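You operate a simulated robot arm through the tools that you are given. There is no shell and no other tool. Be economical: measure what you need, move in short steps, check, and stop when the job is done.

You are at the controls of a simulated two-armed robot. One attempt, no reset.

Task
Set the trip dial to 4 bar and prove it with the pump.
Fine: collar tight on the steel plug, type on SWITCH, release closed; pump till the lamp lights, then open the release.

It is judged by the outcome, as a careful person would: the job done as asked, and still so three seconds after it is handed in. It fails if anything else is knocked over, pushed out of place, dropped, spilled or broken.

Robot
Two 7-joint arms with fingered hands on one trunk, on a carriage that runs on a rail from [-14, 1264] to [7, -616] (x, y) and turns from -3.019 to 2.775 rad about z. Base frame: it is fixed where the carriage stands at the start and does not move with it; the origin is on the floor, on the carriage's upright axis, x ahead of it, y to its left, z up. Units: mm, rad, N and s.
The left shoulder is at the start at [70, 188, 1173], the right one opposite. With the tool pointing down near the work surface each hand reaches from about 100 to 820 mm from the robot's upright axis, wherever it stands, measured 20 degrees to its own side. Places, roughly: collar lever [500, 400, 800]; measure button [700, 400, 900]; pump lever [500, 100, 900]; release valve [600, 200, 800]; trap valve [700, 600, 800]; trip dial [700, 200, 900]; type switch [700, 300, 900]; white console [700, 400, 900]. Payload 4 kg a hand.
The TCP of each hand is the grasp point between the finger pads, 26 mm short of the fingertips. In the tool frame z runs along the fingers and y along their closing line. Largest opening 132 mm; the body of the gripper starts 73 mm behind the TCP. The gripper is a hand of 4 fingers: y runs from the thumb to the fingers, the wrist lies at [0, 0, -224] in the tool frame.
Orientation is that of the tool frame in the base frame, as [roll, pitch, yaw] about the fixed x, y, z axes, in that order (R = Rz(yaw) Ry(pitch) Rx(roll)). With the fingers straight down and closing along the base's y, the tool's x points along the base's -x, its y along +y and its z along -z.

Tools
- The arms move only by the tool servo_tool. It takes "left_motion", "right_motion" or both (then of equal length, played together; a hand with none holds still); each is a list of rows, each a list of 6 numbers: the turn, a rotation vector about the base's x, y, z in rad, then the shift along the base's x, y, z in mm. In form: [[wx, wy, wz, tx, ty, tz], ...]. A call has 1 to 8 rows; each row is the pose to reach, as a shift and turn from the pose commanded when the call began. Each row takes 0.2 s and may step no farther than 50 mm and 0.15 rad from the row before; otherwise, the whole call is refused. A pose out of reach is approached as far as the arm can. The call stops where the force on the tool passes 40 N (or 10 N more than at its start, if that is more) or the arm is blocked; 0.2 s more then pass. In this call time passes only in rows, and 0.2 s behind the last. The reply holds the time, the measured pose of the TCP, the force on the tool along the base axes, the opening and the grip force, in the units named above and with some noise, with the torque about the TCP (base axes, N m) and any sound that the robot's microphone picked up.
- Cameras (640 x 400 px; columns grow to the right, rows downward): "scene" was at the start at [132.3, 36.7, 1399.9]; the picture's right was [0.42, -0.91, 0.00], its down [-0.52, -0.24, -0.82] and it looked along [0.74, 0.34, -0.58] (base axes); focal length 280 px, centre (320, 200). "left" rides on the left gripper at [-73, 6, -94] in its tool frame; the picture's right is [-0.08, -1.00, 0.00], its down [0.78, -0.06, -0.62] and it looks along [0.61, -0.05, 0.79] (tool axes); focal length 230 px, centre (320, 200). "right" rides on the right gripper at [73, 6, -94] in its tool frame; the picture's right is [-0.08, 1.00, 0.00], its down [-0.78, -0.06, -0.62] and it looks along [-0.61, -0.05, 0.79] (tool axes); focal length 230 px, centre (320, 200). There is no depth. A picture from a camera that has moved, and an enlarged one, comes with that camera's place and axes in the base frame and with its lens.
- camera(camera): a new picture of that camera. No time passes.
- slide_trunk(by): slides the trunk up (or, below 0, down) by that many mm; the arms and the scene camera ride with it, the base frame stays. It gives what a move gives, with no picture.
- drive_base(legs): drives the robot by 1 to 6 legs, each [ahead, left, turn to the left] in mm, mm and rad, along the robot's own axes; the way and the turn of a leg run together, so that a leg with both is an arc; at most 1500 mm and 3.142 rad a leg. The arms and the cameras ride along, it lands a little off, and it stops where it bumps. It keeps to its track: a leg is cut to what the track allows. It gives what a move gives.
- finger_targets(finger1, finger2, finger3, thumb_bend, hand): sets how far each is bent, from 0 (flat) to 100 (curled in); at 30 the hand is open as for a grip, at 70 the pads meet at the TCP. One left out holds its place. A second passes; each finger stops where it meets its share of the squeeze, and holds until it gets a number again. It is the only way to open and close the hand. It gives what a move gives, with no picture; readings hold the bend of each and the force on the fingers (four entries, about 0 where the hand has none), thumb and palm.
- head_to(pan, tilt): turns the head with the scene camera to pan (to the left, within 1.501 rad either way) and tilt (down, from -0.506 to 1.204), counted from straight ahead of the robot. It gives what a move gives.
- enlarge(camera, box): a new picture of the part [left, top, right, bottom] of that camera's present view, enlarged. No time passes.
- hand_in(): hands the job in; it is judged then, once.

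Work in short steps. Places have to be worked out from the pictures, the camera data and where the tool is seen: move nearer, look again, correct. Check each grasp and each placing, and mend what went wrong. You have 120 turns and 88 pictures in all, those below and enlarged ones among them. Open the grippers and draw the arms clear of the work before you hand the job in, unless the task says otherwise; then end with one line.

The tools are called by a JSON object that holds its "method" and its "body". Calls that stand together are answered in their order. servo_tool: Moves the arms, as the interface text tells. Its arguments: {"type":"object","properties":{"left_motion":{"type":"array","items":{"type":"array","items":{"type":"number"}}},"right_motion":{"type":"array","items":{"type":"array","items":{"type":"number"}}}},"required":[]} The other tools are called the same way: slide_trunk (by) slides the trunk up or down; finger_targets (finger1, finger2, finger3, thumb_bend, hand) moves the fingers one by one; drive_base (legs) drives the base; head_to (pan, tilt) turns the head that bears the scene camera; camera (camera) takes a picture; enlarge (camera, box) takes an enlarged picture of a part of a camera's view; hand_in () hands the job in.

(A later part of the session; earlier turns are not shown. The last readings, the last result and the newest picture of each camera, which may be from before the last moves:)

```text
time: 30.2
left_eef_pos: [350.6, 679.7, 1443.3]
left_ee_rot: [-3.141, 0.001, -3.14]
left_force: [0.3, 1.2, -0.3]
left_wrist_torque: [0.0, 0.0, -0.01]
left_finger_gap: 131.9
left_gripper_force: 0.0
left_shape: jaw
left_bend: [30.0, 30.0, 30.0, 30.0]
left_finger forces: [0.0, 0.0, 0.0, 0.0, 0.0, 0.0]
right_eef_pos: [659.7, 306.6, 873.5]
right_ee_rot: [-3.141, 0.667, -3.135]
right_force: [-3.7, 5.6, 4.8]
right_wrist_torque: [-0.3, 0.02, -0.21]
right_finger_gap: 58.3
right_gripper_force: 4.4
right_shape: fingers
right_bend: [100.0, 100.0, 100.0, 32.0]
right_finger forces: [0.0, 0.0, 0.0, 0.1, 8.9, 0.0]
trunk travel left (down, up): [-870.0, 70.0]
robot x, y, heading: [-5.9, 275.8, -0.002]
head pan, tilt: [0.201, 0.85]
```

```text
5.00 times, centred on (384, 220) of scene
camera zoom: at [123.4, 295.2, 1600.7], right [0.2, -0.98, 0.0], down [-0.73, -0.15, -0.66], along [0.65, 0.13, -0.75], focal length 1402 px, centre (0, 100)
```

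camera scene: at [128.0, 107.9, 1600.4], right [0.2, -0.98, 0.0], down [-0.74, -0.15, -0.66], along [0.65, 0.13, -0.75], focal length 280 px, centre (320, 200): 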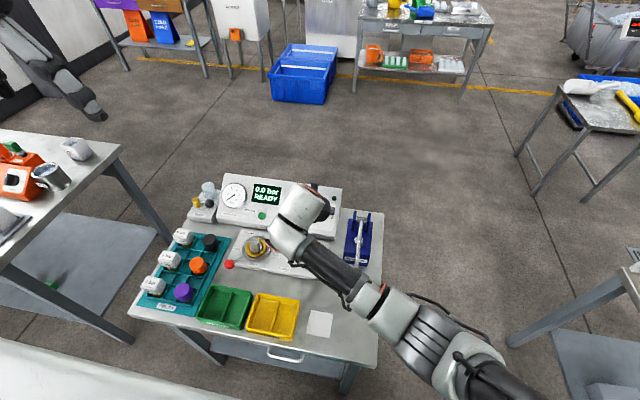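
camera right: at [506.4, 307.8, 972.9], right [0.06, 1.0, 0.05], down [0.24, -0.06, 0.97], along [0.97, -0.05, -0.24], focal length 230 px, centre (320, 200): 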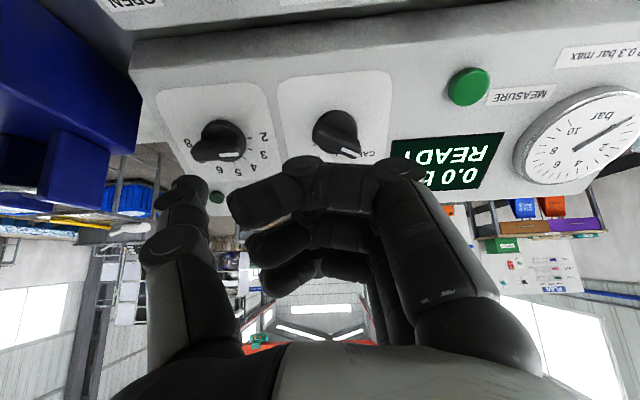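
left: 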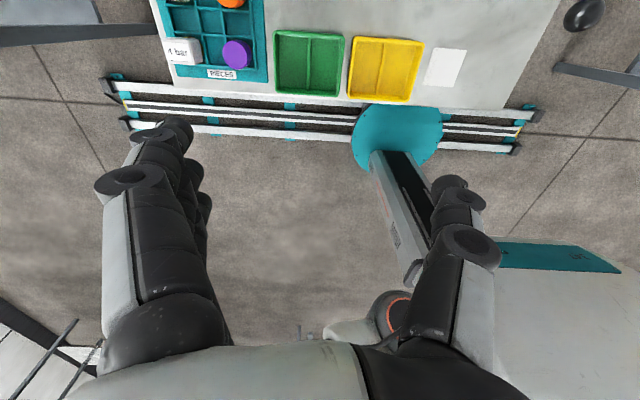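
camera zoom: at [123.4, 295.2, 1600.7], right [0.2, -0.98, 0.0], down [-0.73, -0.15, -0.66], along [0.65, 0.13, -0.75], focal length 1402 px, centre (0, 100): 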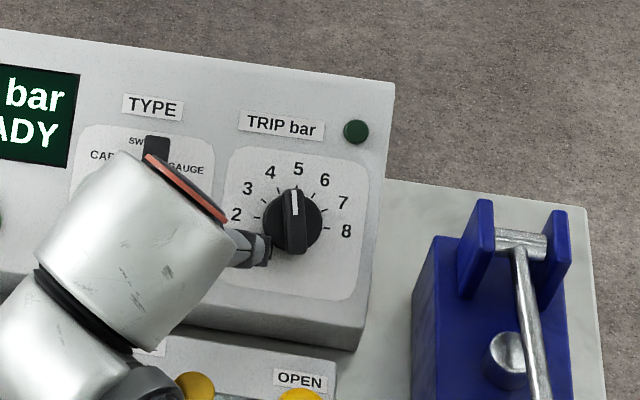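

The thumb touches the tail with ~6 N; still at 5. I push a few mm more.

{"method": "servo_tool", "body": {"right_motion": [[0, 0, 0, 0, -2.5, 0], [0, 0, 0, 0, -5, 0]]}}

{"method": "enlarge", "body": {"camera": "scene", "box": [320, 180, 448, 260]}}

```text
time: 30.9
left_eef_pos: [349.3, 681.3, 1442.1]
left_ee_rot: [-3.141, 0.004, -3.139]
left_force: [-0.3, 0.1, -0.2]
left_wrist_torque: [0.0, -0.02, 0.03]
left_finger_gap: 131.9
left_gripper_force: 0.1
left_shape: jaw
left_bend: [30.0, 30.0, 30.0, 30.0]
left_finger forces: [0.0, 0.0, 0.0, 0.0, 0.0, 0.0]
right_eef_pos: [658.8, 304.9, 874.4]
right_ee_rot: [-3.139, 0.666, -3.138]
right_force: [-15.1, 13.0, 9.3]
right_wrist_torque: [-0.45, 0.13, -0.93]
right_finger_gap: 57.2
right_gripper_force: 13.3
right_shape: fingers
right_bend: [100.0, 100.0, 100.0, 33.0]
right_finger forces: [0.0, 0.0, 0.1, 0.0, 27.2, 0.0]
trunk travel left (down, up): [-870.0, 70.0]
robot x, y, heading: [-2.0, 280.3, -0.001]
head pan, tilt: [0.201, 0.85]
```

```text
5.00 times, centred on (384, 220) of scene
camera zoom: at [122.0, 296.4, 1600.7], right [0.2, -0.98, 0.0], down [-0.73, -0.15, -0.66], along [0.65, 0.13, -0.75], focal length 1402 px, centre (0, 100)
```

zoom: 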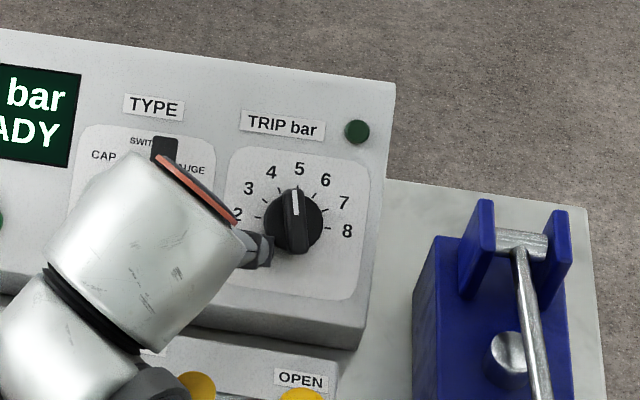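

Much of the reaction is along the normal, so the tip is rubbing the disc. I back off, lift ~5 mm, go a bit lower on the tail, and push again.

{"method": "servo_tool", "body": {"right_motion": [[0, 0, 0, 0, 8, 0], [0, 0, 0, -4.5, 10, 2], [0, 0, 0, -4.5, 4, 2], [0, 0, 0, -4.5, 0, 2], [0, 0, 0, -4.5, -3, 2], [0, 0, 0, -4.5, -6, 2]]}}

{"method": "enlarge", "body": {"camera": "scene", "box": [320, 180, 448, 260]}}

```text
time: 32.2
left_eef_pos: [352.3, 679.6, 1441.8]
left_ee_rot: [-3.141, 0.001, -3.139]
left_force: [-0.4, -0.6, 0.0]
left_wrist_torque: [-0.03, 0.0, -0.03]
left_finger_gap: 131.8
left_gripper_force: 0.1
left_shape: jaw
left_bend: [30.0, 30.0, 30.0, 30.0]
left_finger forces: [0.0, 0.0, 0.1, 0.0, 0.0, 0.1]
right_eef_pos: [653.1, 296.0, 873.4]
right_ee_rot: [-3.141, 0.664, -3.14]
right_force: [-15.7, 8.2, -4.2]
right_wrist_torque: [0.38, 0.27, -0.99]
right_finger_gap: 57.5
right_gripper_force: 9.0
right_shape: fingers
right_bend: [100.0, 100.0, 100.0, 32.0]
right_finger forces: [0.1, 0.1, 0.0, 0.0, 17.3, 0.0]
trunk travel left (down, up): [-870.0, 70.0]
robot x, y, heading: [-2.7, 277.4, -0.003]
head pan, tilt: [0.201, 0.85]
```

```text
5.00 times, centred on (384, 220) of scene
camera zoom: at [124.2, 295.1, 1600.5], right [0.2, -0.98, 0.0], down [-0.74, -0.15, -0.66], along [0.65, 0.13, -0.75], focal length 1402 px, centre (0, 100)
```

zoom: 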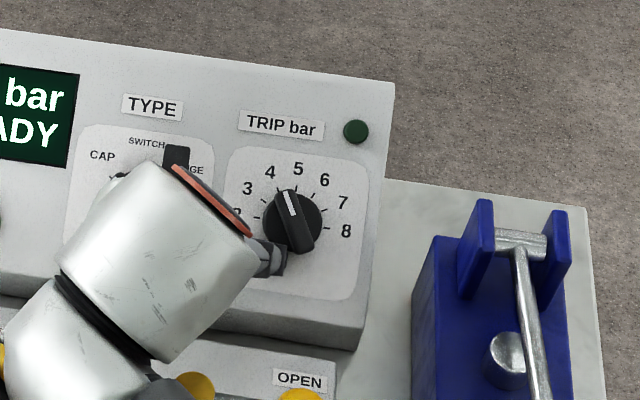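

It is turning toward 4. I push 3 mm more, then draw the thumb off along the normal and look.

{"method": "servo_tool", "body": {"right_motion": [[0, 0, 0, 0, -3, 0], [0, 0, 0, 0, 4, 0], [0, 0, 0, -2, 12, -2], [0, 0, 0, -15, 12, 17], [0, 0, 0, -40, 5, 50]]}}

{"method": "enlarge", "body": {"camera": "scene", "box": [320, 180, 448, 260]}}

{"method": "camera", "body": {"camera": "right"}}

```text
time: 33.5
left_eef_pos: [352.9, 677.6, 1443.7]
left_ee_rot: [3.139, 0.002, 3.141]
left_force: [-0.1, -0.3, 0.3]
left_wrist_torque: [0.05, -0.03, -0.01]
left_finger_gap: 131.9
left_gripper_force: 0.0
left_shape: jaw
left_bend: [30.0, 30.0, 30.0, 30.0]
left_finger forces: [0.0, 0.0, 0.1, 0.0, 0.0, 0.0]
right_eef_pos: [614.8, 299.5, 924.7]
right_ee_rot: [-3.139, 0.666, -3.138]
right_force: [0.3, -0.6, -0.5]
right_wrist_torque: [0.01, 0.01, 0.0]
right_finger_gap: 60.2
right_gripper_force: 0.1
right_shape: fingers
right_bend: [100.0, 100.0, 100.0, 30.0]
right_finger forces: [0.1, 0.0, 0.0, 0.0, 0.1, 0.1]
trunk travel left (down, up): [-870.0, 70.0]
robot x, y, heading: [-0.6, 275.6, 0.002]
head pan, tilt: [0.201, 0.85]
```

```text
5.00 times, centred on (384, 220) of scene
camera zoom: at [124.6, 292.6, 1600.6], right [0.2, -0.98, 0.0], down [-0.74, -0.15, -0.66], along [0.65, 0.13, -0.75], focal length 1402 px, centre (0, 100)
```

zoom: 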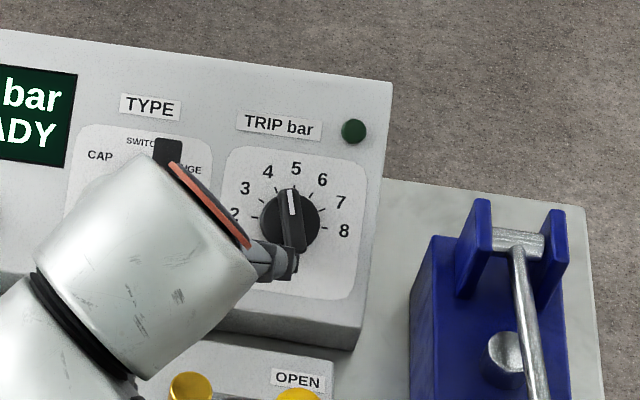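

```text
56 pictures are left
camera right: at [499.9, 304.0, 953.4], right [0.06, 1.0, 0.05], down [0.23, -0.06, 0.97], along [0.97, -0.05, -0.24], focal length 230 px, centre (320, 200)
```

right: 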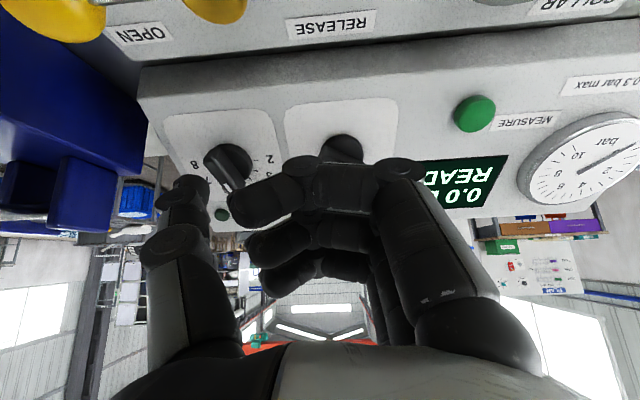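

It sprang back to 5, so the knob has detents and needs a fuller push. I repeat from the same side but push further, and look while holding.

{"method": "servo_tool", "body": {"right_motion": [[0, 0, 0, 24, 8, -32], [0, 0, 0, 37, 9, -52], [0, 0, 0, 38, 2, -51], [0, 0, 0, 38, -4, -51], [0, 0, 0, 38, -7, -51], [0, 0, 0, 37, -10, -52]]}}

{"method": "enlarge", "body": {"camera": "scene", "box": [320, 180, 448, 260]}}

```text
time: 34.9
left_eef_pos: [352.4, 679.2, 1442.4]
left_ee_rot: [3.141, 0.001, -3.14]
left_force: [-0.7, 0.4, 0.3]
left_wrist_torque: [0.0, -0.01, 0.01]
left_finger_gap: 131.6
left_gripper_force: 0.0
left_shape: jaw
left_bend: [30.0, 30.0, 30.0, 30.0]
left_finger forces: [0.0, 0.0, 0.0, 0.1, 0.1, 0.0]
right_eef_pos: [652.2, 290.5, 872.1]
right_ee_rot: [-3.14, 0.665, -3.14]
right_force: [-1.4, 0.3, -0.1]
right_wrist_torque: [0.03, 0.03, -0.08]
right_finger_gap: 59.5
right_gripper_force: 0.8
right_shape: fingers
right_bend: [100.0, 100.0, 100.0, 31.0]
right_finger forces: [0.0, 0.0, 0.0, 0.0, 1.5, 0.1]
trunk travel left (down, up): [-870.0, 70.0]
robot x, y, heading: [0.7, 281.5, 0.001]
head pan, tilt: [0.201, 0.85]
```

```text
5.00 times, centred on (384, 220) of scene
camera zoom: at [125.7, 293.7, 1600.4], right [0.2, -0.98, 0.0], down [-0.74, -0.15, -0.66], along [0.65, 0.13, -0.75], focal length 1402 px, centre (0, 100)
```

zoom: 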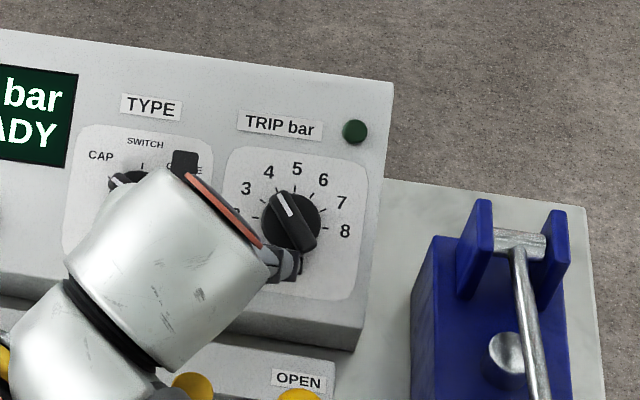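

Pointer snapped onto 4 with no residual force. I retract along the normal and shift the base left a little for the type switch.

{"method": "servo_tool", "body": {"right_motion": [[0, 0, 0, -1, 6, 0], [0, 0, 0, -13, 8, 16], [0, 0, 0, -37, 8, 47]]}}

{"method": "drive_base", "body": {"legs": [[0, 80, 0]]}}

{"method": "enlarge", "body": {"camera": "right", "box": [100, 40, 420, 240]}}

```text
time: 35.6
left_eef_pos: [352.1, 677.8, 1443.8]
left_ee_rot: [-3.14, 0.002, -3.141]
left_force: [-0.7, 0.1, -0.4]
left_wrist_torque: [0.02, -0.01, 0.01]
left_finger_gap: 131.6
left_gripper_force: 0.0
left_shape: jaw
left_bend: [30.0, 30.0, 30.0, 30.0]
left_finger forces: [0.1, 0.1, 0.0, 0.1, 0.1, 0.1]
right_eef_pos: [617.9, 291.6, 922.2]
right_ee_rot: [-3.129, 0.675, -3.138]
right_force: [0.6, -1.2, -0.4]
right_wrist_torque: [0.01, 0.0, -0.01]
right_finger_gap: 60.3
right_gripper_force: 0.1
right_shape: fingers
right_bend: [100.0, 100.0, 100.0, 30.0]
right_finger forces: [0.1, 0.0, 0.0, 0.0, 0.1, 0.0]
trunk travel left (down, up): [-870.0, 70.0]
robot x, y, heading: [-3.4, 279.0, 0.001]
head pan, tilt: [0.201, 0.85]
```

```text
time: 36.7
left_eef_pos: [352.2, 748.9, 1445.1]
left_ee_rot: [3.137, 0.0, -3.14]
left_force: [0.4, 0.6, 1.6]
left_wrist_torque: [0.03, 0.0, 0.03]
left_finger_gap: 131.6
left_gripper_force: 0.0
left_shape: jaw
left_bend: [30.0, 30.0, 30.0, 30.0]
left_finger forces: [0.1, 0.0, 0.0, 0.1, 0.1, 0.1]
right_eef_pos: [615.6, 363.2, 918.6]
right_ee_rot: [-3.133, 0.672, -3.139]
right_force: [0.3, -0.5, 0.2]
right_wrist_torque: [-0.01, 0.05, 0.02]
right_finger_gap: 60.1
right_gripper_force: 0.1
right_shape: fingers
right_bend: [100.0, 100.0, 100.0, 30.0]
right_finger forces: [0.1, 0.1, 0.0, 0.0, 0.0, 0.1]
trunk travel left (down, up): [-870.0, 70.0]
robot x, y, heading: [-5.0, 355.6, -0.006]
head pan, tilt: [0.201, 0.85]
```

```text
2.00 times, centred on (260, 140) of right
camera zoom: at [499.5, 368.7, 947.8], right [0.06, 1.0, 0.04], down [0.23, -0.05, 0.97], along [0.97, -0.05, -0.23], focal length 460 px, centre (440, 320)
```

zoom: 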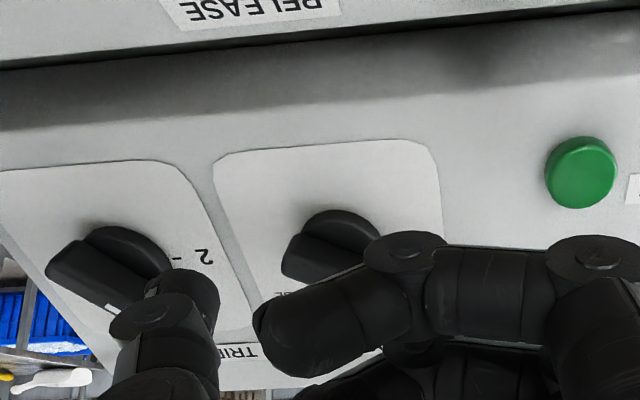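

The dial reads 4 and the type knob sits at ≈[691,314,867]. I bring the thumb down between the two knobs, right of the type knob's tail.

{"method": "servo_tool", "body": {"right_motion": [[0, 0, 0, 0, -11, 0], [0, 0, 0, 16, -11, -13], [0, 0, 0, 32, -11, -26], [0, 0, 0, 47, -11, -39.6]]}}

{"method": "enlarge", "body": {"camera": "right", "box": [100, 40, 420, 240]}}

{"method": "enlarge", "body": {"camera": "scene", "box": [320, 180, 448, 260]}}

```text
time: 37.7
left_eef_pos: [352.8, 754.8, 1444.3]
left_ee_rot: [3.139, -0.001, -3.139]
left_force: [0.1, 0.3, -0.8]
left_wrist_torque: [-0.02, 0.0, 0.0]
left_finger_gap: 131.9
left_gripper_force: 0.0
left_shape: jaw
left_bend: [30.0, 30.0, 30.0, 30.0]
left_finger forces: [0.0, 0.0, 0.0, 0.1, 0.0, 0.1]
right_eef_pos: [659.9, 354.7, 877.8]
right_ee_rot: [-3.126, 0.673, -3.135]
right_force: [-0.2, -0.9, -0.5]
right_wrist_torque: [0.02, -0.02, 0.02]
right_finger_gap: 60.4
right_gripper_force: 0.1
right_shape: fingers
right_bend: [100.0, 100.0, 100.0, 30.0]
right_finger forces: [0.1, 0.0, 0.0, 0.0, 0.0, 0.0]
trunk travel left (down, up): [-870.0, 70.0]
robot x, y, heading: [-3.3, 354.0, -0.002]
head pan, tilt: [0.201, 0.85]
```

```text
2.00 times, centred on (260, 140) of right
camera zoom: at [545.3, 360.3, 906.4], right [0.06, 1.0, 0.04], down [0.23, -0.05, 0.97], along [0.97, -0.05, -0.23], focal length 460 px, centre (440, 320)
```

zoom: 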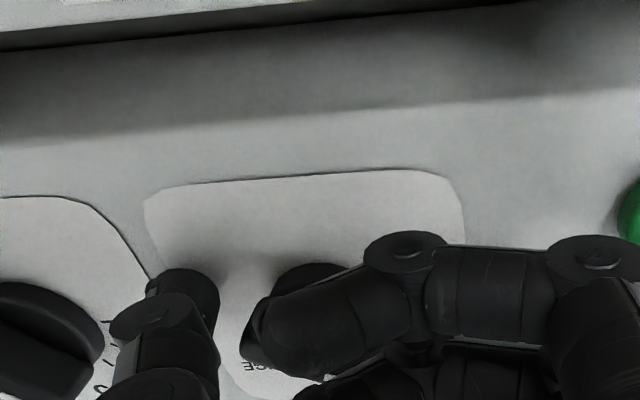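

```text
5.00 times, centred on (384, 220) of scene
camera zoom: at [125.8, 369.8, 1600.4], right [0.2, -0.98, 0.0], down [-0.74, -0.15, -0.66], along [0.65, 0.13, -0.75], focal length 1402 px, centre (0, 100)
```

zoom: 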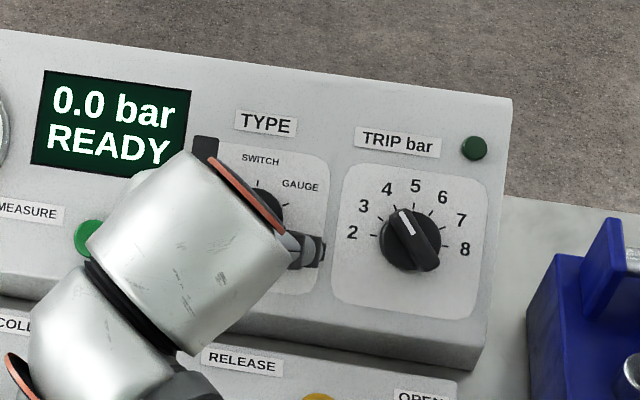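

Dial is clearly on 4. Now I push the tail to the left in small steps.

{"method": "servo_tool", "body": {"right_motion": [[0, 0, 0, 0, 8, 0], [0, 0, 0, 0, 14, 0], [0, 0, 0, 0, 18, 0], [0, 0, 0, 0, 21, 0], [0, 0, 0, 0, 24, 0]]}}

{"method": "enlarge", "body": {"camera": "right", "box": [100, 40, 420, 240]}}

```text
time: 38.9
left_eef_pos: [351.2, 753.6, 1442.6]
left_ee_rot: [3.14, 0.001, 3.14]
left_force: [-0.3, -0.1, -0.6]
left_wrist_torque: [0.02, -0.02, -0.02]
left_finger_gap: 131.8
left_gripper_force: 0.0
left_shape: jaw
left_bend: [30.0, 30.0, 30.0, 30.0]
left_finger forces: [0.1, 0.0, 0.1, 0.0, 0.0, 0.0]
right_eef_pos: [662.9, 369.0, 876.0]
right_ee_rot: [-3.109, 0.672, -3.133]
right_force: [-4.2, -4.2, 2.8]
right_wrist_torque: [-0.21, -0.02, -0.33]
right_finger_gap: 63.2
right_gripper_force: 3.2
right_shape: fingers
right_bend: [100.0, 100.0, 100.0, 27.0]
right_finger forces: [0.1, 0.1, 0.0, 0.0, 6.7, 0.0]
trunk travel left (down, up): [-870.0, 70.0]
robot x, y, heading: [0.7, 353.4, -0.001]
head pan, tilt: [0.201, 0.85]
```

```text
2.00 times, centred on (260, 140) of right
camera zoom: at [547.1, 375.9, 904.7], right [0.07, 1.0, 0.02], down [0.23, -0.04, 0.97], along [0.97, -0.06, -0.23], focal length 460 px, centre (440, 320)
```

zoom: 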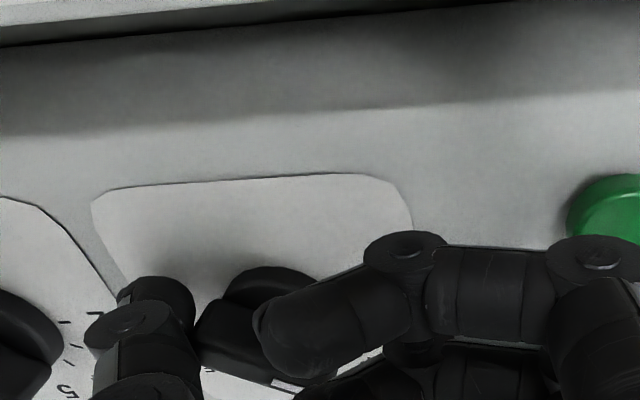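

The arm lags: it's near a joint limit again. I retract, move the base 100 mm further left and come back.

{"method": "servo_tool", "body": {"right_motion": [[0, 0, 0, 0, -12, 0], [0, 0, 0, -12, -14, 15], [0, 0, 0, -37, -14, 47]]}}

{"method": "drive_base", "body": {"legs": [[0, 110, 0]]}}

```text
time: 39.7
left_eef_pos: [351.9, 753.8, 1443.1]
left_ee_rot: [3.14, 0.001, -3.141]
left_force: [-0.5, -0.4, -0.2]
left_wrist_torque: [0.02, 0.0, -0.03]
left_finger_gap: 131.6
left_gripper_force: 0.0
left_shape: jaw
left_bend: [30.0, 30.0, 30.0, 30.0]
left_finger forces: [0.1, 0.0, 0.0, 0.1, 0.0, 0.0]
right_eef_pos: [634.1, 360.6, 934.7]
right_ee_rot: [-3.117, 0.687, -3.135]
right_force: [0.1, -0.3, 0.3]
right_wrist_torque: [0.0, -0.01, -0.03]
right_finger_gap: 60.6
right_gripper_force: 0.1
right_shape: fingers
right_bend: [100.0, 100.0, 100.0, 30.0]
right_finger forces: [0.0, 0.0, 0.0, 0.0, 0.0, 0.0]
trunk travel left (down, up): [-870.0, 70.0]
robot x, y, heading: [-3.8, 355.7, -0.004]
head pan, tilt: [0.201, 0.85]
```

```text
time: 40.9
left_eef_pos: [351.3, 861.9, 1443.0]
left_ee_rot: [3.139, 0.003, -3.139]
left_force: [-0.1, 0.1, 0.0]
left_wrist_torque: [0.01, 0.02, -0.03]
left_finger_gap: 131.9
left_gripper_force: 0.0
left_shape: jaw
left_bend: [30.0, 30.0, 30.0, 30.0]
left_finger forces: [0.0, 0.1, 0.1, 0.0, 0.0, 0.1]
right_eef_pos: [631.8, 469.0, 929.8]
right_ee_rot: [-3.114, 0.68, -3.128]
right_force: [0.8, -0.1, -0.5]
right_wrist_torque: [0.0, 0.02, 0.01]
right_finger_gap: 60.5
right_gripper_force: 0.1
right_shape: fingers
right_bend: [100.0, 100.0, 100.0, 30.0]
right_finger forces: [0.0, 0.1, 0.0, 0.0, 0.0, 0.1]
trunk travel left (down, up): [-870.0, 70.0]
robot x, y, heading: [-7.7, 467.1, 0.0]
head pan, tilt: [0.201, 0.85]
```

The posture is drifting against a wrist limit, likely because the trunk is so high. I raise the hand, lower the trunk by 120 mm and check the pose again.

{"method": "servo_tool", "body": {"right_motion": [[0, 0, 0, -10, -25, 40], [0, 0, 0, -20, -50, 80], [0, 0, 0, -25, -75, 120], [0, 0, 0, -25, -100, 140]]}}

{"method": "slide_trunk", "body": {"by": -120}}

{"method": "camera", "body": {"camera": "scene"}}

```text
time: 41.9
left_eef_pos: [351.0, 864.1, 1443.2]
left_ee_rot: [3.139, 0.001, -3.139]
left_force: [-0.6, -0.1, -0.2]
left_wrist_torque: [0.01, -0.01, 0.03]
left_finger_gap: 131.9
left_gripper_force: 0.0
left_shape: jaw
left_bend: [30.0, 30.0, 30.0, 30.0]
left_finger forces: [0.1, 0.0, 0.0, 0.0, 0.1, 0.0]
right_eef_pos: [608.5, 367.9, 1071.1]
right_ee_rot: [-3.114, 0.682, -3.129]
right_force: [0.6, -0.2, 0.3]
right_wrist_torque: [0.04, 0.0, 0.02]
right_finger_gap: 60.5
right_gripper_force: 0.1
right_shape: fingers
right_bend: [100.0, 100.0, 100.0, 30.0]
right_finger forces: [0.1, 0.0, 0.0, 0.0, 0.0, 0.0]
trunk travel left (down, up): [-870.0, 70.0]
robot x, y, heading: [-4.9, 463.1, -0.001]
head pan, tilt: [0.201, 0.85]
```

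```text
time: 43.4
left_eef_pos: [350.2, 863.6, 1321.6]
left_ee_rot: [3.141, 0.001, -3.141]
left_force: [0.0, 0.9, 0.3]
left_wrist_torque: [-0.01, -0.04, -0.03]
left_finger_gap: 131.7
left_gripper_force: 0.1
left_shape: jaw
left_bend: [30.0, 30.0, 30.0, 30.0]
left_finger forces: [0.0, 0.0, 0.0, 0.1, 0.0, 0.0]
right_eef_pos: [608.7, 369.3, 952.3]
right_ee_rot: [-3.112, 0.681, -3.128]
right_force: [-0.4, 0.4, 0.0]
right_wrist_torque: [0.0, -0.01, -0.02]
right_finger_gap: 60.5
right_gripper_force: 0.0
right_shape: fingers
right_bend: [100.0, 100.0, 100.0, 30.0]
right_finger forces: [0.0, 0.1, 0.0, 0.0, 0.0, 0.0]
trunk travel left (down, up): [-750.0, 190.0]
robot x, y, heading: [-8.8, 465.9, 0.006]
head pan, tilt: [0.201, 0.85]
```

```text
50 pictures are left
camera scene: at [123.9, 479.7, 1480.5], right [0.2, -0.98, 0.0], down [-0.74, -0.15, -0.66], along [0.65, 0.13, -0.75], focal length 280 px, centre (320, 200)
```

scene: 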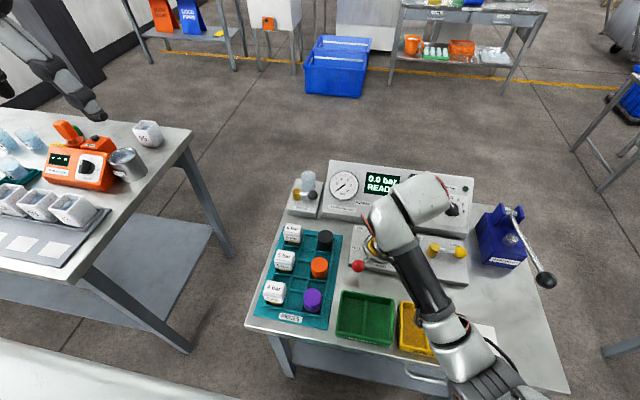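

I fix the small orientation error and re-approach right of the type knob's tail.

{"method": "servo_tool", "body": {"right_motion": [[0.024, 0.017, 0.005, 0, -16, 0], [0.024, 0.017, 0.005, 18, -16, -24], [0.024, 0.017, 0.005, 36, -16, -49], [0.024, 0.017, 0.005, 54, -16, -73]]}}

{"method": "servo_tool", "body": {"right_motion": [[0, 0, 0, 0, 8, 0], [0, 0, 0, 0, 14, 0]]}}

{"method": "enlarge", "body": {"camera": "scene", "box": [340, 160, 484, 250]}}

```text
time: 44.4
left_eef_pos: [351.3, 864.5, 1322.7]
left_ee_rot: [3.141, 0.0, -3.141]
left_force: [0.8, -0.1, -0.2]
left_wrist_torque: [-0.01, 0.03, -0.03]
left_finger_gap: 131.9
left_gripper_force: 0.1
left_shape: jaw
left_bend: [30.0, 30.0, 30.0, 30.0]
left_finger forces: [0.0, 0.0, 0.0, 0.0, 0.1, 0.0]
right_eef_pos: [665.0, 351.9, 877.1]
right_ee_rot: [3.14, 0.663, 3.139]
right_force: [-0.1, -0.1, 1.2]
right_wrist_torque: [-0.04, -0.04, -0.03]
right_finger_gap: 60.5
right_gripper_force: 0.6
right_shape: fingers
right_bend: [100.0, 100.0, 100.0, 30.0]
right_finger forces: [0.1, 0.0, 0.0, 0.1, 1.1, 0.0]
trunk travel left (down, up): [-750.0, 190.0]
robot x, y, heading: [-3.2, 463.6, -0.0]
head pan, tilt: [0.201, 0.85]
```

```text
time: 45.0
left_eef_pos: [350.3, 862.7, 1322.5]
left_ee_rot: [3.139, -0.001, -3.139]
left_force: [-0.6, -0.5, -0.2]
left_wrist_torque: [-0.02, 0.0, 0.0]
left_finger_gap: 131.6
left_gripper_force: 0.0
left_shape: jaw
left_bend: [30.0, 30.0, 30.0, 30.0]
left_finger forces: [0.1, 0.0, 0.1, 0.0, 0.0, 0.0]
right_eef_pos: [664.4, 365.5, 876.8]
right_ee_rot: [3.139, 0.664, 3.137]
right_force: [-0.5, -6.4, -1.5]
right_wrist_torque: [0.13, 0.03, -0.04]
right_finger_gap: 62.4
right_gripper_force: 2.8
right_shape: fingers
right_bend: [100.0, 100.0, 100.0, 28.0]
right_finger forces: [0.0, 0.0, 0.0, 0.0, 5.1, 0.0]
trunk travel left (down, up): [-750.0, 190.0]
robot x, y, heading: [-3.2, 464.3, 0.006]
head pan, tilt: [0.201, 0.85]
```

```text
4.44 times, centred on (412, 205) of scene
camera zoom: at [124.4, 477.7, 1480.3], right [0.2, -0.98, 0.0], down [-0.74, -0.15, -0.66], along [0.65, 0.13, -0.75], focal length 1246 px, centre (-89, 178)
```

zoom: 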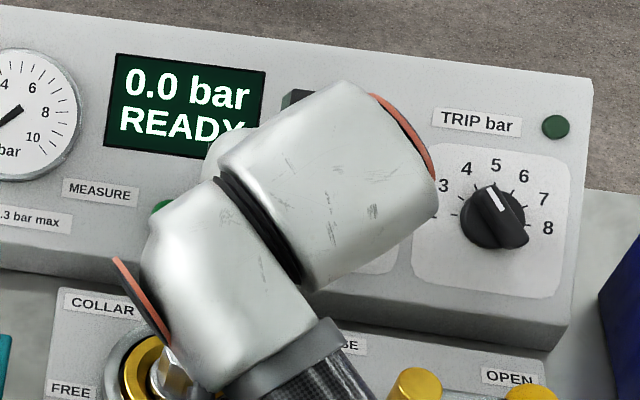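

Tracking is now good and contact is made with the tail (6 N). I continue pushing left in small steps.

{"method": "servo_tool", "body": {"right_motion": [[0, 0, 0, 0, 3, 0], [0, 0, 0, 0, 6, 0], [0, 0, 0, 0, 9, 0]]}}

{"method": "enlarge", "body": {"camera": "right", "box": [100, 40, 420, 240]}}

```text
time: 45.8
left_eef_pos: [350.1, 862.6, 1323.7]
left_ee_rot: [3.138, 0.002, -3.14]
left_force: [0.6, -1.2, 0.0]
left_wrist_torque: [-0.01, -0.02, 0.0]
left_finger_gap: 131.8
left_gripper_force: 0.0
left_shape: jaw
left_bend: [30.0, 30.0, 30.0, 30.0]
left_finger forces: [0.1, 0.0, 0.0, 0.0, 0.1, 0.0]
right_eef_pos: [662.2, 376.1, 878.6]
right_ee_rot: [3.14, 0.664, 3.139]
right_force: [-7.4, -10.3, -1.2]
right_wrist_torque: [0.15, 0.0, -0.64]
right_finger_gap: 64.9
right_gripper_force: 6.1
right_shape: fingers
right_bend: [100.0, 100.0, 100.0, 26.0]
right_finger forces: [0.0, 0.1, 0.0, 0.1, 12.0, 0.1]
trunk travel left (down, up): [-750.0, 190.0]
robot x, y, heading: [-2.7, 466.8, 0.003]
head pan, tilt: [0.201, 0.85]
```

```text
2.00 times, centred on (260, 140) of right
camera zoom: at [546.5, 380.6, 907.2], right [0.06, 1.0, 0.05], down [0.24, -0.06, 0.97], along [0.97, -0.05, -0.24], focal length 460 px, centre (440, 320)
```

zoom: 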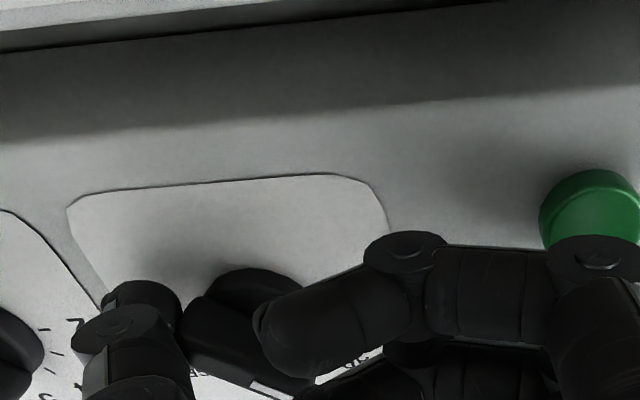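

The tail is loaded but has not snapped yet; I continue a few mm.

{"method": "servo_tool", "body": {"right_motion": [[0, 0, 0, 0, 3, 0], [0, 0, 0, 0, 6, 0]]}}

{"method": "enlarge", "body": {"camera": "right", "box": [100, 40, 420, 240]}}

```text
time: 46.4
left_eef_pos: [349.4, 861.9, 1323.8]
left_ee_rot: [3.137, 0.001, -3.14]
left_force: [0.0, 0.6, 0.8]
left_wrist_torque: [0.0, -0.01, -0.02]
left_finger_gap: 131.6
left_gripper_force: 0.0
left_shape: jaw
left_bend: [30.0, 30.0, 30.0, 30.0]
left_finger forces: [0.0, 0.1, 0.1, 0.1, 0.1, 0.0]
right_eef_pos: [662.8, 380.5, 877.4]
right_ee_rot: [3.141, 0.661, 3.138]
right_force: [-9.7, -16.0, -6.7]
right_wrist_torque: [0.65, 0.02, -0.77]
right_finger_gap: 66.4
right_gripper_force: 9.4
right_shape: fingers
right_bend: [100.0, 100.0, 100.0, 24.0]
right_finger forces: [0.1, 0.0, 0.0, 0.0, 18.9, 0.1]
trunk travel left (down, up): [-750.0, 190.0]
robot x, y, heading: [-6.5, 466.4, 0.004]
head pan, tilt: [0.201, 0.85]
```

```text
2.00 times, centred on (260, 140) of right
camera zoom: at [546.9, 384.6, 906.9], right [0.06, 1.0, 0.05], down [0.24, -0.06, 0.97], along [0.97, -0.05, -0.24], focal length 460 px, centre (440, 320)
```

zoom: 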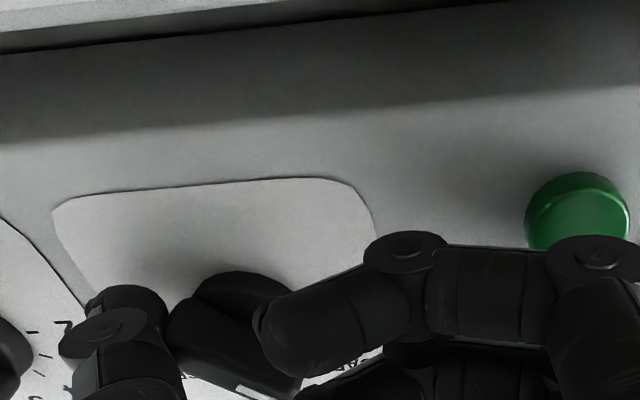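

The force passes nearly through the knob's centre (I'm on the bar's end face). I back off, go higher up-slope, and push the tail's side left-and-down along an arc.

{"method": "servo_tool", "body": {"right_motion": [[0, 0, 0, 0, -16, 0], [0, 0, 0, 0, -32, 0], [0, 0, 0, 8, -33, 8], [0, 0, 0, 17, -32, 16], [0, 0, 0, 17, -17, 16], [0, 0, 0, 12, -9, 12.5], [0, 0, 0, 6, -5, 7.6], [0, 0, 0, 1, -3, 3]]}}

{"method": "enlarge", "body": {"camera": "right", "box": [100, 40, 420, 240]}}

```text
time: 48.2
left_eef_pos: [349.1, 865.2, 1323.1]
left_ee_rot: [3.14, 0.001, -3.14]
left_force: [-0.2, -0.3, 0.0]
left_wrist_torque: [0.01, 0.0, 0.02]
left_finger_gap: 132.0
left_gripper_force: 0.1
left_shape: jaw
left_bend: [30.0, 30.0, 30.0, 30.0]
left_finger forces: [0.0, 0.0, 0.0, 0.1, 0.1, 0.1]
right_eef_pos: [663.6, 380.9, 882.6]
right_ee_rot: [3.14, 0.665, 3.141]
right_force: [-2.3, -2.8, 4.2]
right_wrist_torque: [-0.34, 0.0, -0.2]
right_finger_gap: 62.8
right_gripper_force: 3.2
right_shape: fingers
right_bend: [100.0, 100.0, 100.0, 28.0]
right_finger forces: [0.0, 0.0, 0.0, 0.0, 6.4, 0.0]
trunk travel left (down, up): [-750.0, 190.0]
robot x, y, heading: [-4.2, 466.8, 0.005]
head pan, tilt: [0.201, 0.85]
```

```text
2.00 times, centred on (260, 140) of right
camera zoom: at [547.6, 385.7, 912.1], right [0.06, 1.0, 0.05], down [0.24, -0.06, 0.97], along [0.97, -0.05, -0.24], focal length 460 px, centre (440, 320)
```

zoom: 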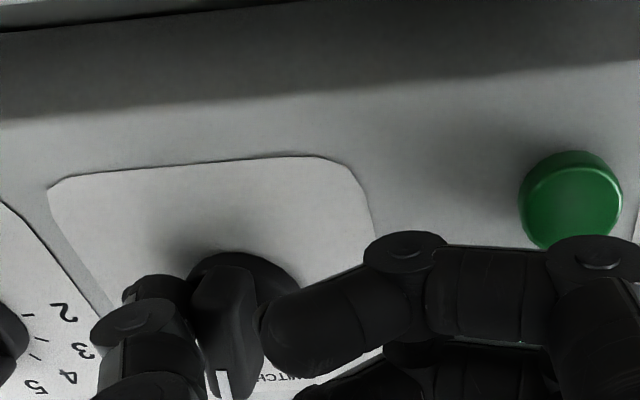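

The bar has swung to about vertical. I retract the thumb and check.

{"method": "servo_tool", "body": {"right_motion": [[0, 0, 0, 1, -10, 1], [0, 0, 0, -12, -14, 16], [0, 0, 0, -36, -14, 48], [0, 0, 0, -60, 20, 80], [0, 0, 0, -70, 60, 110]]}}

{"method": "enlarge", "body": {"camera": "scene", "box": [340, 160, 484, 250]}}

{"method": "enlarge", "body": {"camera": "right", "box": [60, 0, 380, 200]}}

```text
refused: row 4 steps farther than a row can; nothing moved
```

```text
4.44 times, centred on (412, 205) of scene
camera zoom: at [122.8, 479.6, 1480.6], right [0.2, -0.98, 0.0], down [-0.74, -0.15, -0.66], along [0.65, 0.13, -0.75], focal length 1246 px, centre (-89, 178)
```

zoom: 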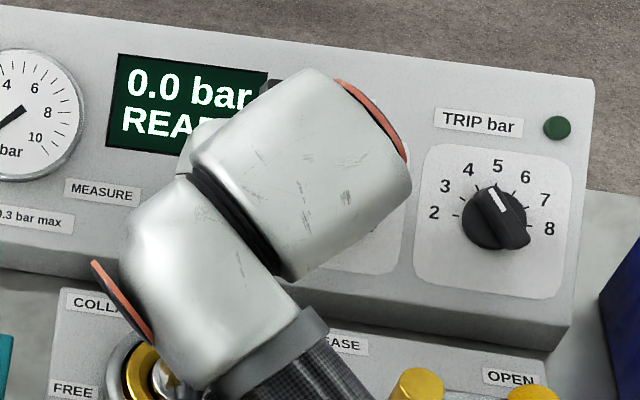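

```text
2.00 times, centred on (220, 100) of right
camera zoom: at [547.6, 385.7, 912.1], right [0.06, 1.0, 0.05], down [0.24, -0.06, 0.97], along [0.97, -0.05, -0.24], focal length 460 px, centre (520, 400)
```

zoom: 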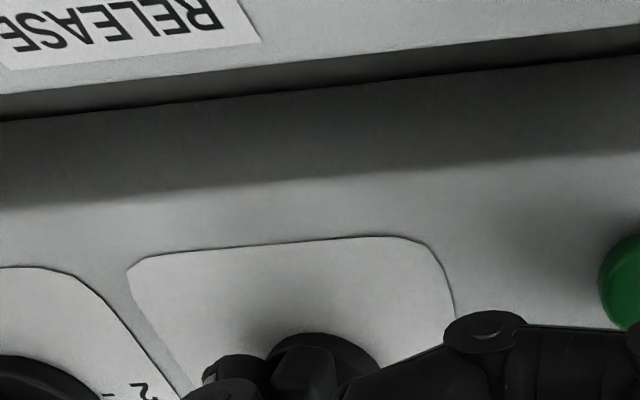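

A row stepped too far; I redo the retreat in smaller rows.

{"method": "servo_tool", "body": {"right_motion": [[0, 0, 0, 1, -10, 1], [0, 0, 0, -12, -14, 16], [0, 0, 0, -36, -14, 48], [0, 0, 0, -55, -4, 78], [0, 0, 0, -70, 20, 110], [0, 0, 0, -80, 55, 140], [0, 0, 0, -90, 85, 175]]}}

{"method": "enlarge", "body": {"camera": "scene", "box": [340, 160, 484, 250]}}

{"method": "camera", "body": {"camera": "right"}}

```text
time: 49.8
left_eef_pos: [350.8, 867.6, 1322.2]
left_ee_rot: [-3.141, 0.003, -3.14]
left_force: [0.7, 0.0, 0.2]
left_wrist_torque: [0.01, 0.0, 0.02]
left_finger_gap: 131.6
left_gripper_force: 0.1
left_shape: jaw
left_bend: [30.0, 30.0, 30.0, 30.0]
left_finger forces: [0.0, 0.1, 0.0, 0.0, 0.0, 0.0]
right_eef_pos: [573.3, 468.8, 1056.8]
right_ee_rot: [-3.139, 0.664, 3.141]
right_force: [0.6, 0.6, 0.7]
right_wrist_torque: [0.02, -0.02, -0.01]
right_finger_gap: 60.8
right_gripper_force: 0.0
right_shape: fingers
right_bend: [100.0, 100.0, 100.0, 30.0]
right_finger forces: [0.0, 0.0, 0.1, 0.0, 0.0, 0.0]
trunk travel left (down, up): [-750.0, 190.0]
robot x, y, heading: [-6.0, 462.8, 0.003]
head pan, tilt: [0.201, 0.85]
```

```text
4.44 times, centred on (412, 205) of scene
camera zoom: at [123.9, 481.2, 1480.3], right [0.2, -0.98, 0.0], down [-0.74, -0.15, -0.66], along [0.65, 0.13, -0.75], focal length 1246 px, centre (-89, 178)
```

zoom: 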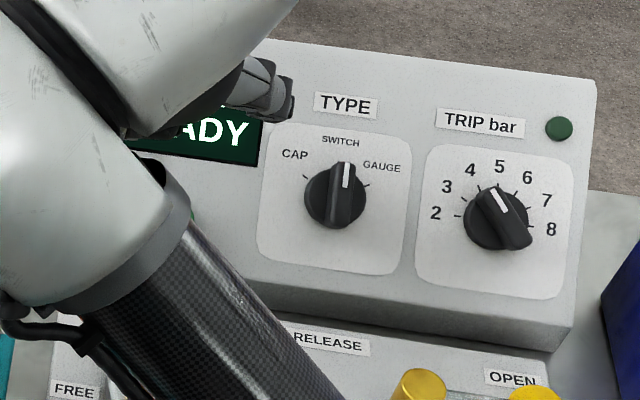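

```text
42 pictures are left
camera right: at [457.3, 473.4, 1085.5], right [0.06, 1.0, 0.05], down [0.24, -0.06, 0.97], along [0.97, -0.05, -0.24], focal length 230 px, centre (320, 200)
```

right: 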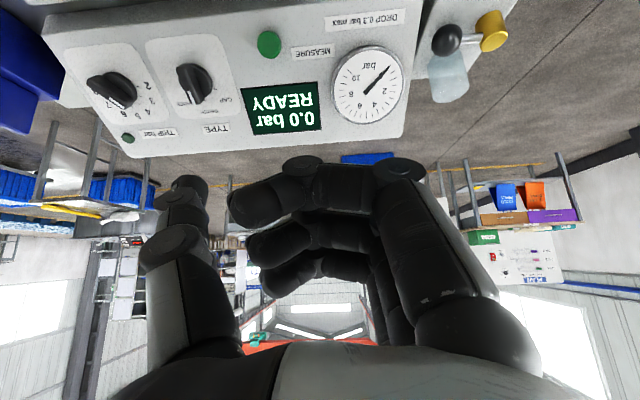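

TYPE now points to SWITCH and TRIP to 4. Next is the release valve: I turn the hand straight down, shift the base right, and plan to sweep the yellow ball from OPEN to CLOSED with the thumb.

{"method": "servo_tool", "body": {"right_motion": [[0, 0.14, 0, -5, 0, 5], [0, 0.28, 0, -10, 0, 10], [0, 0.42, 0, -15, 0, 15], [0, 0.56, 0, -20, 0, 20], [0, 0.664, 0, -20, 0, 20]]}}

{"method": "drive_base", "body": {"legs": [[0, -130, 0]]}}

{"method": "servo_tool", "body": {"right_motion": [[0, 0, 0, 15, -20, -20], [0, 0, 0, 30, -40, -50], [0, 0, 0, 40, -50, -90], [0, 0, 0, 46, -56, -120]]}}

{"method": "camera", "body": {"camera": "right"}}

{"method": "camera", "body": {"camera": "scene"}}

```text
time: 50.4
left_eef_pos: [353.8, 862.0, 1323.2]
left_ee_rot: [3.141, -0.002, -3.14]
left_force: [0.1, 0.6, 0.2]
left_wrist_torque: [0.02, 0.02, -0.01]
left_finger_gap: 132.0
left_gripper_force: 0.0
left_shape: jaw
left_bend: [30.0, 30.0, 30.0, 30.0]
left_finger forces: [0.0, 0.0, 0.1, 0.0, 0.0, 0.0]
right_eef_pos: [606.8, 387.6, 999.2]
right_ee_rot: [-2.991, 0.439, 3.122]
right_force: [-0.5, 0.3, 0.6]
right_wrist_torque: [-0.01, 0.04, 0.01]
right_finger_gap: 60.7
right_gripper_force: 0.0
right_shape: fingers
right_bend: [100.0, 100.0, 100.0, 30.0]
right_finger forces: [0.0, 0.1, 0.1, 0.1, 0.0, 0.0]
right hand out of reach, approached as far as the arm can: row 1, 2
trunk travel left (down, up): [-750.0, 190.0]
robot x, y, heading: [-4.8, 464.1, -0.003]
head pan, tilt: [0.201, 0.85]
stopped in row 2 (right hand): the arm was blocked; the commanded pose is now the measured one
```

```text
time: 51.6
left_eef_pos: [351.7, 741.1, 1321.8]
left_ee_rot: [-3.14, 0.002, -3.138]
left_force: [-0.2, 0.5, 0.8]
left_wrist_torque: [-0.03, -0.01, 0.0]
left_finger_gap: 131.7
left_gripper_force: 0.0
left_shape: jaw
left_bend: [30.0, 30.0, 30.0, 30.0]
left_finger forces: [0.0, 0.0, 0.1, 0.0, 0.2, 0.0]
right_eef_pos: [605.5, 267.3, 1001.3]
right_ee_rot: [-2.988, 0.442, 3.129]
right_force: [0.2, 0.5, 0.1]
right_wrist_torque: [0.0, -0.02, -0.02]
right_finger_gap: 60.6
right_gripper_force: 0.0
right_shape: fingers
right_bend: [100.0, 100.0, 100.0, 30.0]
right_finger forces: [0.0, 0.0, 0.0, 0.1, 0.0, 0.0]
trunk travel left (down, up): [-750.0, 190.0]
robot x, y, heading: [-3.1, 337.3, 0.004]
head pan, tilt: [0.201, 0.85]
```

```text
time: 52.6
left_eef_pos: [351.0, 738.8, 1322.2]
left_ee_rot: [-3.142, 0.001, -3.137]
left_force: [0.7, -0.2, -0.3]
left_wrist_torque: [-0.01, -0.01, 0.0]
left_finger_gap: 131.9
left_gripper_force: 0.0
left_shape: jaw
left_bend: [30.0, 30.0, 30.0, 30.0]
left_finger forces: [0.1, 0.0, 0.0, 0.1, 0.0, 0.0]
right_eef_pos: [652.6, 209.3, 880.3]
right_ee_rot: [-2.989, 0.442, 3.127]
right_force: [0.4, -1.1, 1.1]
right_wrist_torque: [-0.06, -0.05, -0.02]
right_finger_gap: 61.0
right_gripper_force: 0.3
right_shape: fingers
right_bend: [100.0, 100.0, 100.0, 30.0]
right_finger forces: [0.0, 0.0, 0.1, 0.0, 1.0, 0.0]
trunk travel left (down, up): [-750.0, 190.0]
robot x, y, heading: [-0.9, 336.0, 0.006]
head pan, tilt: [0.201, 0.85]
```

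```text
41 pictures are left
camera right: at [547.7, 231.0, 933.2], right [0.15, 0.98, -0.1], down [0.45, 0.03, 0.9], along [0.88, -0.18, -0.43], focal length 230 px, centre (320, 200)
```

right: 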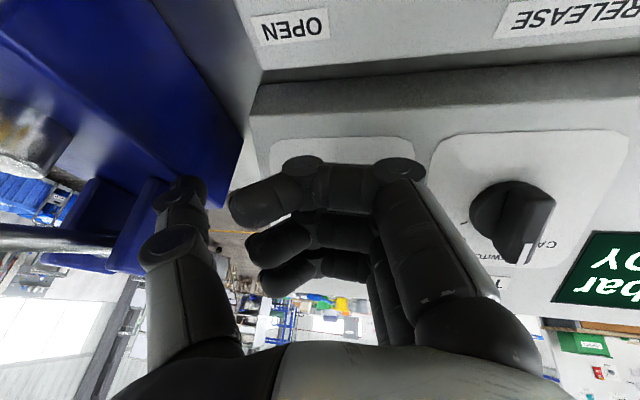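

```text
40 pictures are left
camera scene: at [125.6, 353.5, 1480.4], right [0.2, -0.98, 0.0], down [-0.74, -0.15, -0.66], along [0.65, 0.13, -0.75], focal length 280 px, centre (320, 200)
```

scene: 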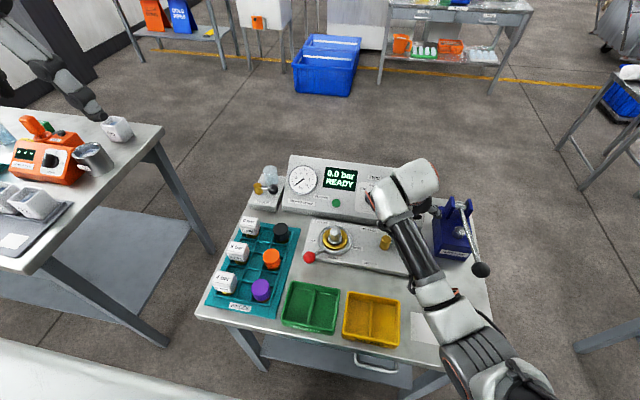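

The turn was blocked and I ended near the dial and pump; only ~1 N was felt. I lift straight away and re-check everything.

{"method": "servo_tool", "body": {"right_motion": [[0, 0, 0, -10, 5, 40], [0, 0, 0, -25, 15, 80], [0, 0, 0, -50, 30, 120], [0, 0, 0, -80, 45, 155], [0, 0, 0, -110, 60, 190]]}}

{"method": "camera", "body": {"camera": "scene"}}

```text
time: 53.7
left_eef_pos: [351.7, 735.6, 1322.5]
left_ee_rot: [3.141, 0.0, -3.136]
left_force: [1.1, -0.2, 1.0]
left_wrist_torque: [0.05, 0.0, 0.01]
left_finger_gap: 132.0
left_gripper_force: 0.0
left_shape: jaw
left_bend: [30.0, 30.0, 30.0, 30.0]
left_finger forces: [0.0, 0.0, 0.0, 0.0, 0.0, 0.0]
right_eef_pos: [597.2, 166.1, 1013.5]
right_ee_rot: [-2.826, 0.47, 3.108]
right_force: [0.1, -0.8, 0.3]
right_wrist_torque: [0.0, -0.02, 0.01]
right_finger_gap: 60.3
right_gripper_force: 0.1
right_shape: fingers
right_bend: [100.0, 100.0, 100.0, 30.0]
right_finger forces: [0.0, 0.0, 0.0, 0.0, 0.0, 0.0]
right hand out of reach, approached as far as the arm can: row 4, 5
trunk travel left (down, up): [-750.0, 190.0]
robot x, y, heading: [-2.0, 339.4, 0.007]
head pan, tilt: [0.201, 0.85]
stopped in row 5 (right hand): the arm was blocked; the commanded pose is now the measured one
```

```text
39 pictures are left
camera scene: at [126.7, 350.1, 1480.3], right [0.2, -0.98, 0.0], down [-0.74, -0.15, -0.66], along [0.65, 0.14, -0.75], focal length 280 px, centre (320, 200)
```

scene: 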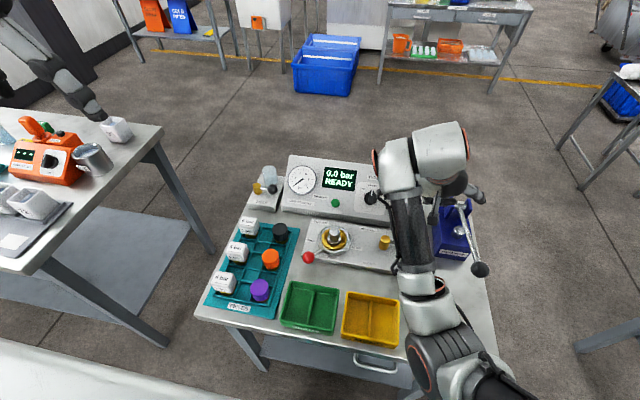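

The arm has folded itself near its limits. I raise the trunk to lift the hand clear, then pull it back while righting it.

{"method": "slide_trunk", "body": {"by": 180}}

{"method": "servo_tool", "body": {"right_motion": [[0, 0, 0, -30, 0, 0], [0, 0, 0, -60, 0, 0], [0, 0, 0, -90, 0, 0], [0, 0, 0, -120, 0, 0]]}}

```text
time: 55.7
left_eef_pos: [351.2, 739.0, 1502.4]
left_ee_rot: [3.141, 0.0, -3.137]
left_force: [-0.3, -0.9, 0.1]
left_wrist_torque: [-0.03, 0.03, -0.02]
left_finger_gap: 132.1
left_gripper_force: 0.1
left_shape: jaw
left_bend: [30.0, 30.0, 30.0, 30.0]
left_finger forces: [0.0, 0.1, 0.0, 0.1, 0.0, 0.0]
right_eef_pos: [595.6, 167.5, 1193.0]
right_ee_rot: [-2.822, 0.468, 3.111]
right_force: [0.8, 0.2, 0.9]
right_wrist_torque: [-0.02, 0.03, -0.01]
right_finger_gap: 60.6
right_gripper_force: 0.1
right_shape: fingers
right_bend: [100.0, 100.0, 100.0, 30.0]
right_finger forces: [0.0, 0.1, 0.0, 0.0, 0.0, 0.1]
trunk travel left (down, up): [-930.0, 10.0]
robot x, y, heading: [-3.7, 338.6, 0.006]
head pan, tilt: [0.201, 0.85]
```

```text
time: 56.5
left_eef_pos: [349.5, 739.8, 1502.8]
left_ee_rot: [3.141, 0.0, -3.137]
left_force: [-0.5, 0.7, 0.2]
left_wrist_torque: [0.01, -0.02, -0.05]
left_finger_gap: 131.8
left_gripper_force: 0.0
left_shape: jaw
left_bend: [30.0, 30.0, 30.0, 30.0]
left_finger forces: [0.0, 0.1, 0.0, 0.0, 0.0, 0.0]
right_eef_pos: [562.1, 112.3, 1270.2]
right_ee_rot: [-2.686, 0.65, 3.121]
right_force: [0.6, 0.2, 0.2]
right_wrist_torque: [0.0, -0.01, 0.02]
right_finger_gap: 60.6
right_gripper_force: 0.1
right_shape: fingers
right_bend: [100.0, 100.0, 100.0, 30.0]
right_finger forces: [0.1, 0.0, 0.0, 0.1, 0.1, 0.1]
trunk travel left (down, up): [-930.0, 10.0]
robot x, y, heading: [-0.9, 336.6, 0.002]
head pan, tilt: [0.201, 0.85]
stopped in row 3 (right hand): the arm was blocked; the commanded pose is now the measured one
```

Now high and clear. I move the hand up and left toward its original comfortable region before turning it.

{"method": "servo_tool", "body": {"right_motion": [[0, 0, 0, 0, 20, 40], [0, 0, 0, 0, 40, 80], [0, 0, 0, 0, 60, 120], [0, 0, 0, 0, 80, 160], [0, 0, 0, 0, 100, 200]]}}

{"method": "camera", "body": {"camera": "scene"}}

```text
time: 57.7
left_eef_pos: [350.1, 739.6, 1502.4]
left_ee_rot: [3.141, -0.001, -3.137]
left_force: [-0.2, 0.0, -0.1]
left_wrist_torque: [0.04, -0.02, -0.01]
left_finger_gap: 131.8
left_gripper_force: 0.0
left_shape: jaw
left_bend: [30.0, 30.0, 30.0, 30.0]
left_finger forces: [0.1, 0.0, 0.1, 0.1, 0.0, 0.0]
right_eef_pos: [646.9, 147.1, 1391.4]
right_ee_rot: [-2.653, 0.659, 3.126]
right_force: [0.5, 0.3, 0.4]
right_wrist_torque: [-0.01, 0.04, 0.03]
right_finger_gap: 60.5
right_gripper_force: 0.0
right_shape: fingers
right_bend: [100.0, 100.0, 100.0, 30.0]
right_finger forces: [0.0, 0.1, 0.1, 0.0, 0.0, 0.0]
right hand out of reach, approached as far as the arm can: row 2, 3, 4, 5
trunk travel left (down, up): [-930.0, 10.0]
robot x, y, heading: [-3.9, 337.2, 0.002]
head pan, tilt: [0.201, 0.85]
```

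```text
38 pictures are left
camera scene: at [125.9, 354.3, 1660.3], right [0.2, -0.98, 0.0], down [-0.74, -0.15, -0.66], along [0.65, 0.13, -0.75], focal length 280 px, centre (320, 200)
```

scene: 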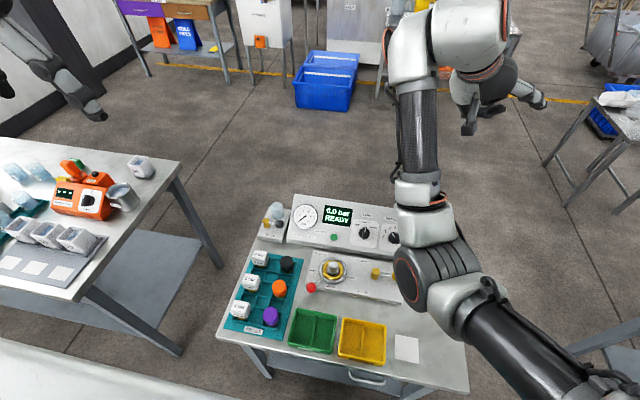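

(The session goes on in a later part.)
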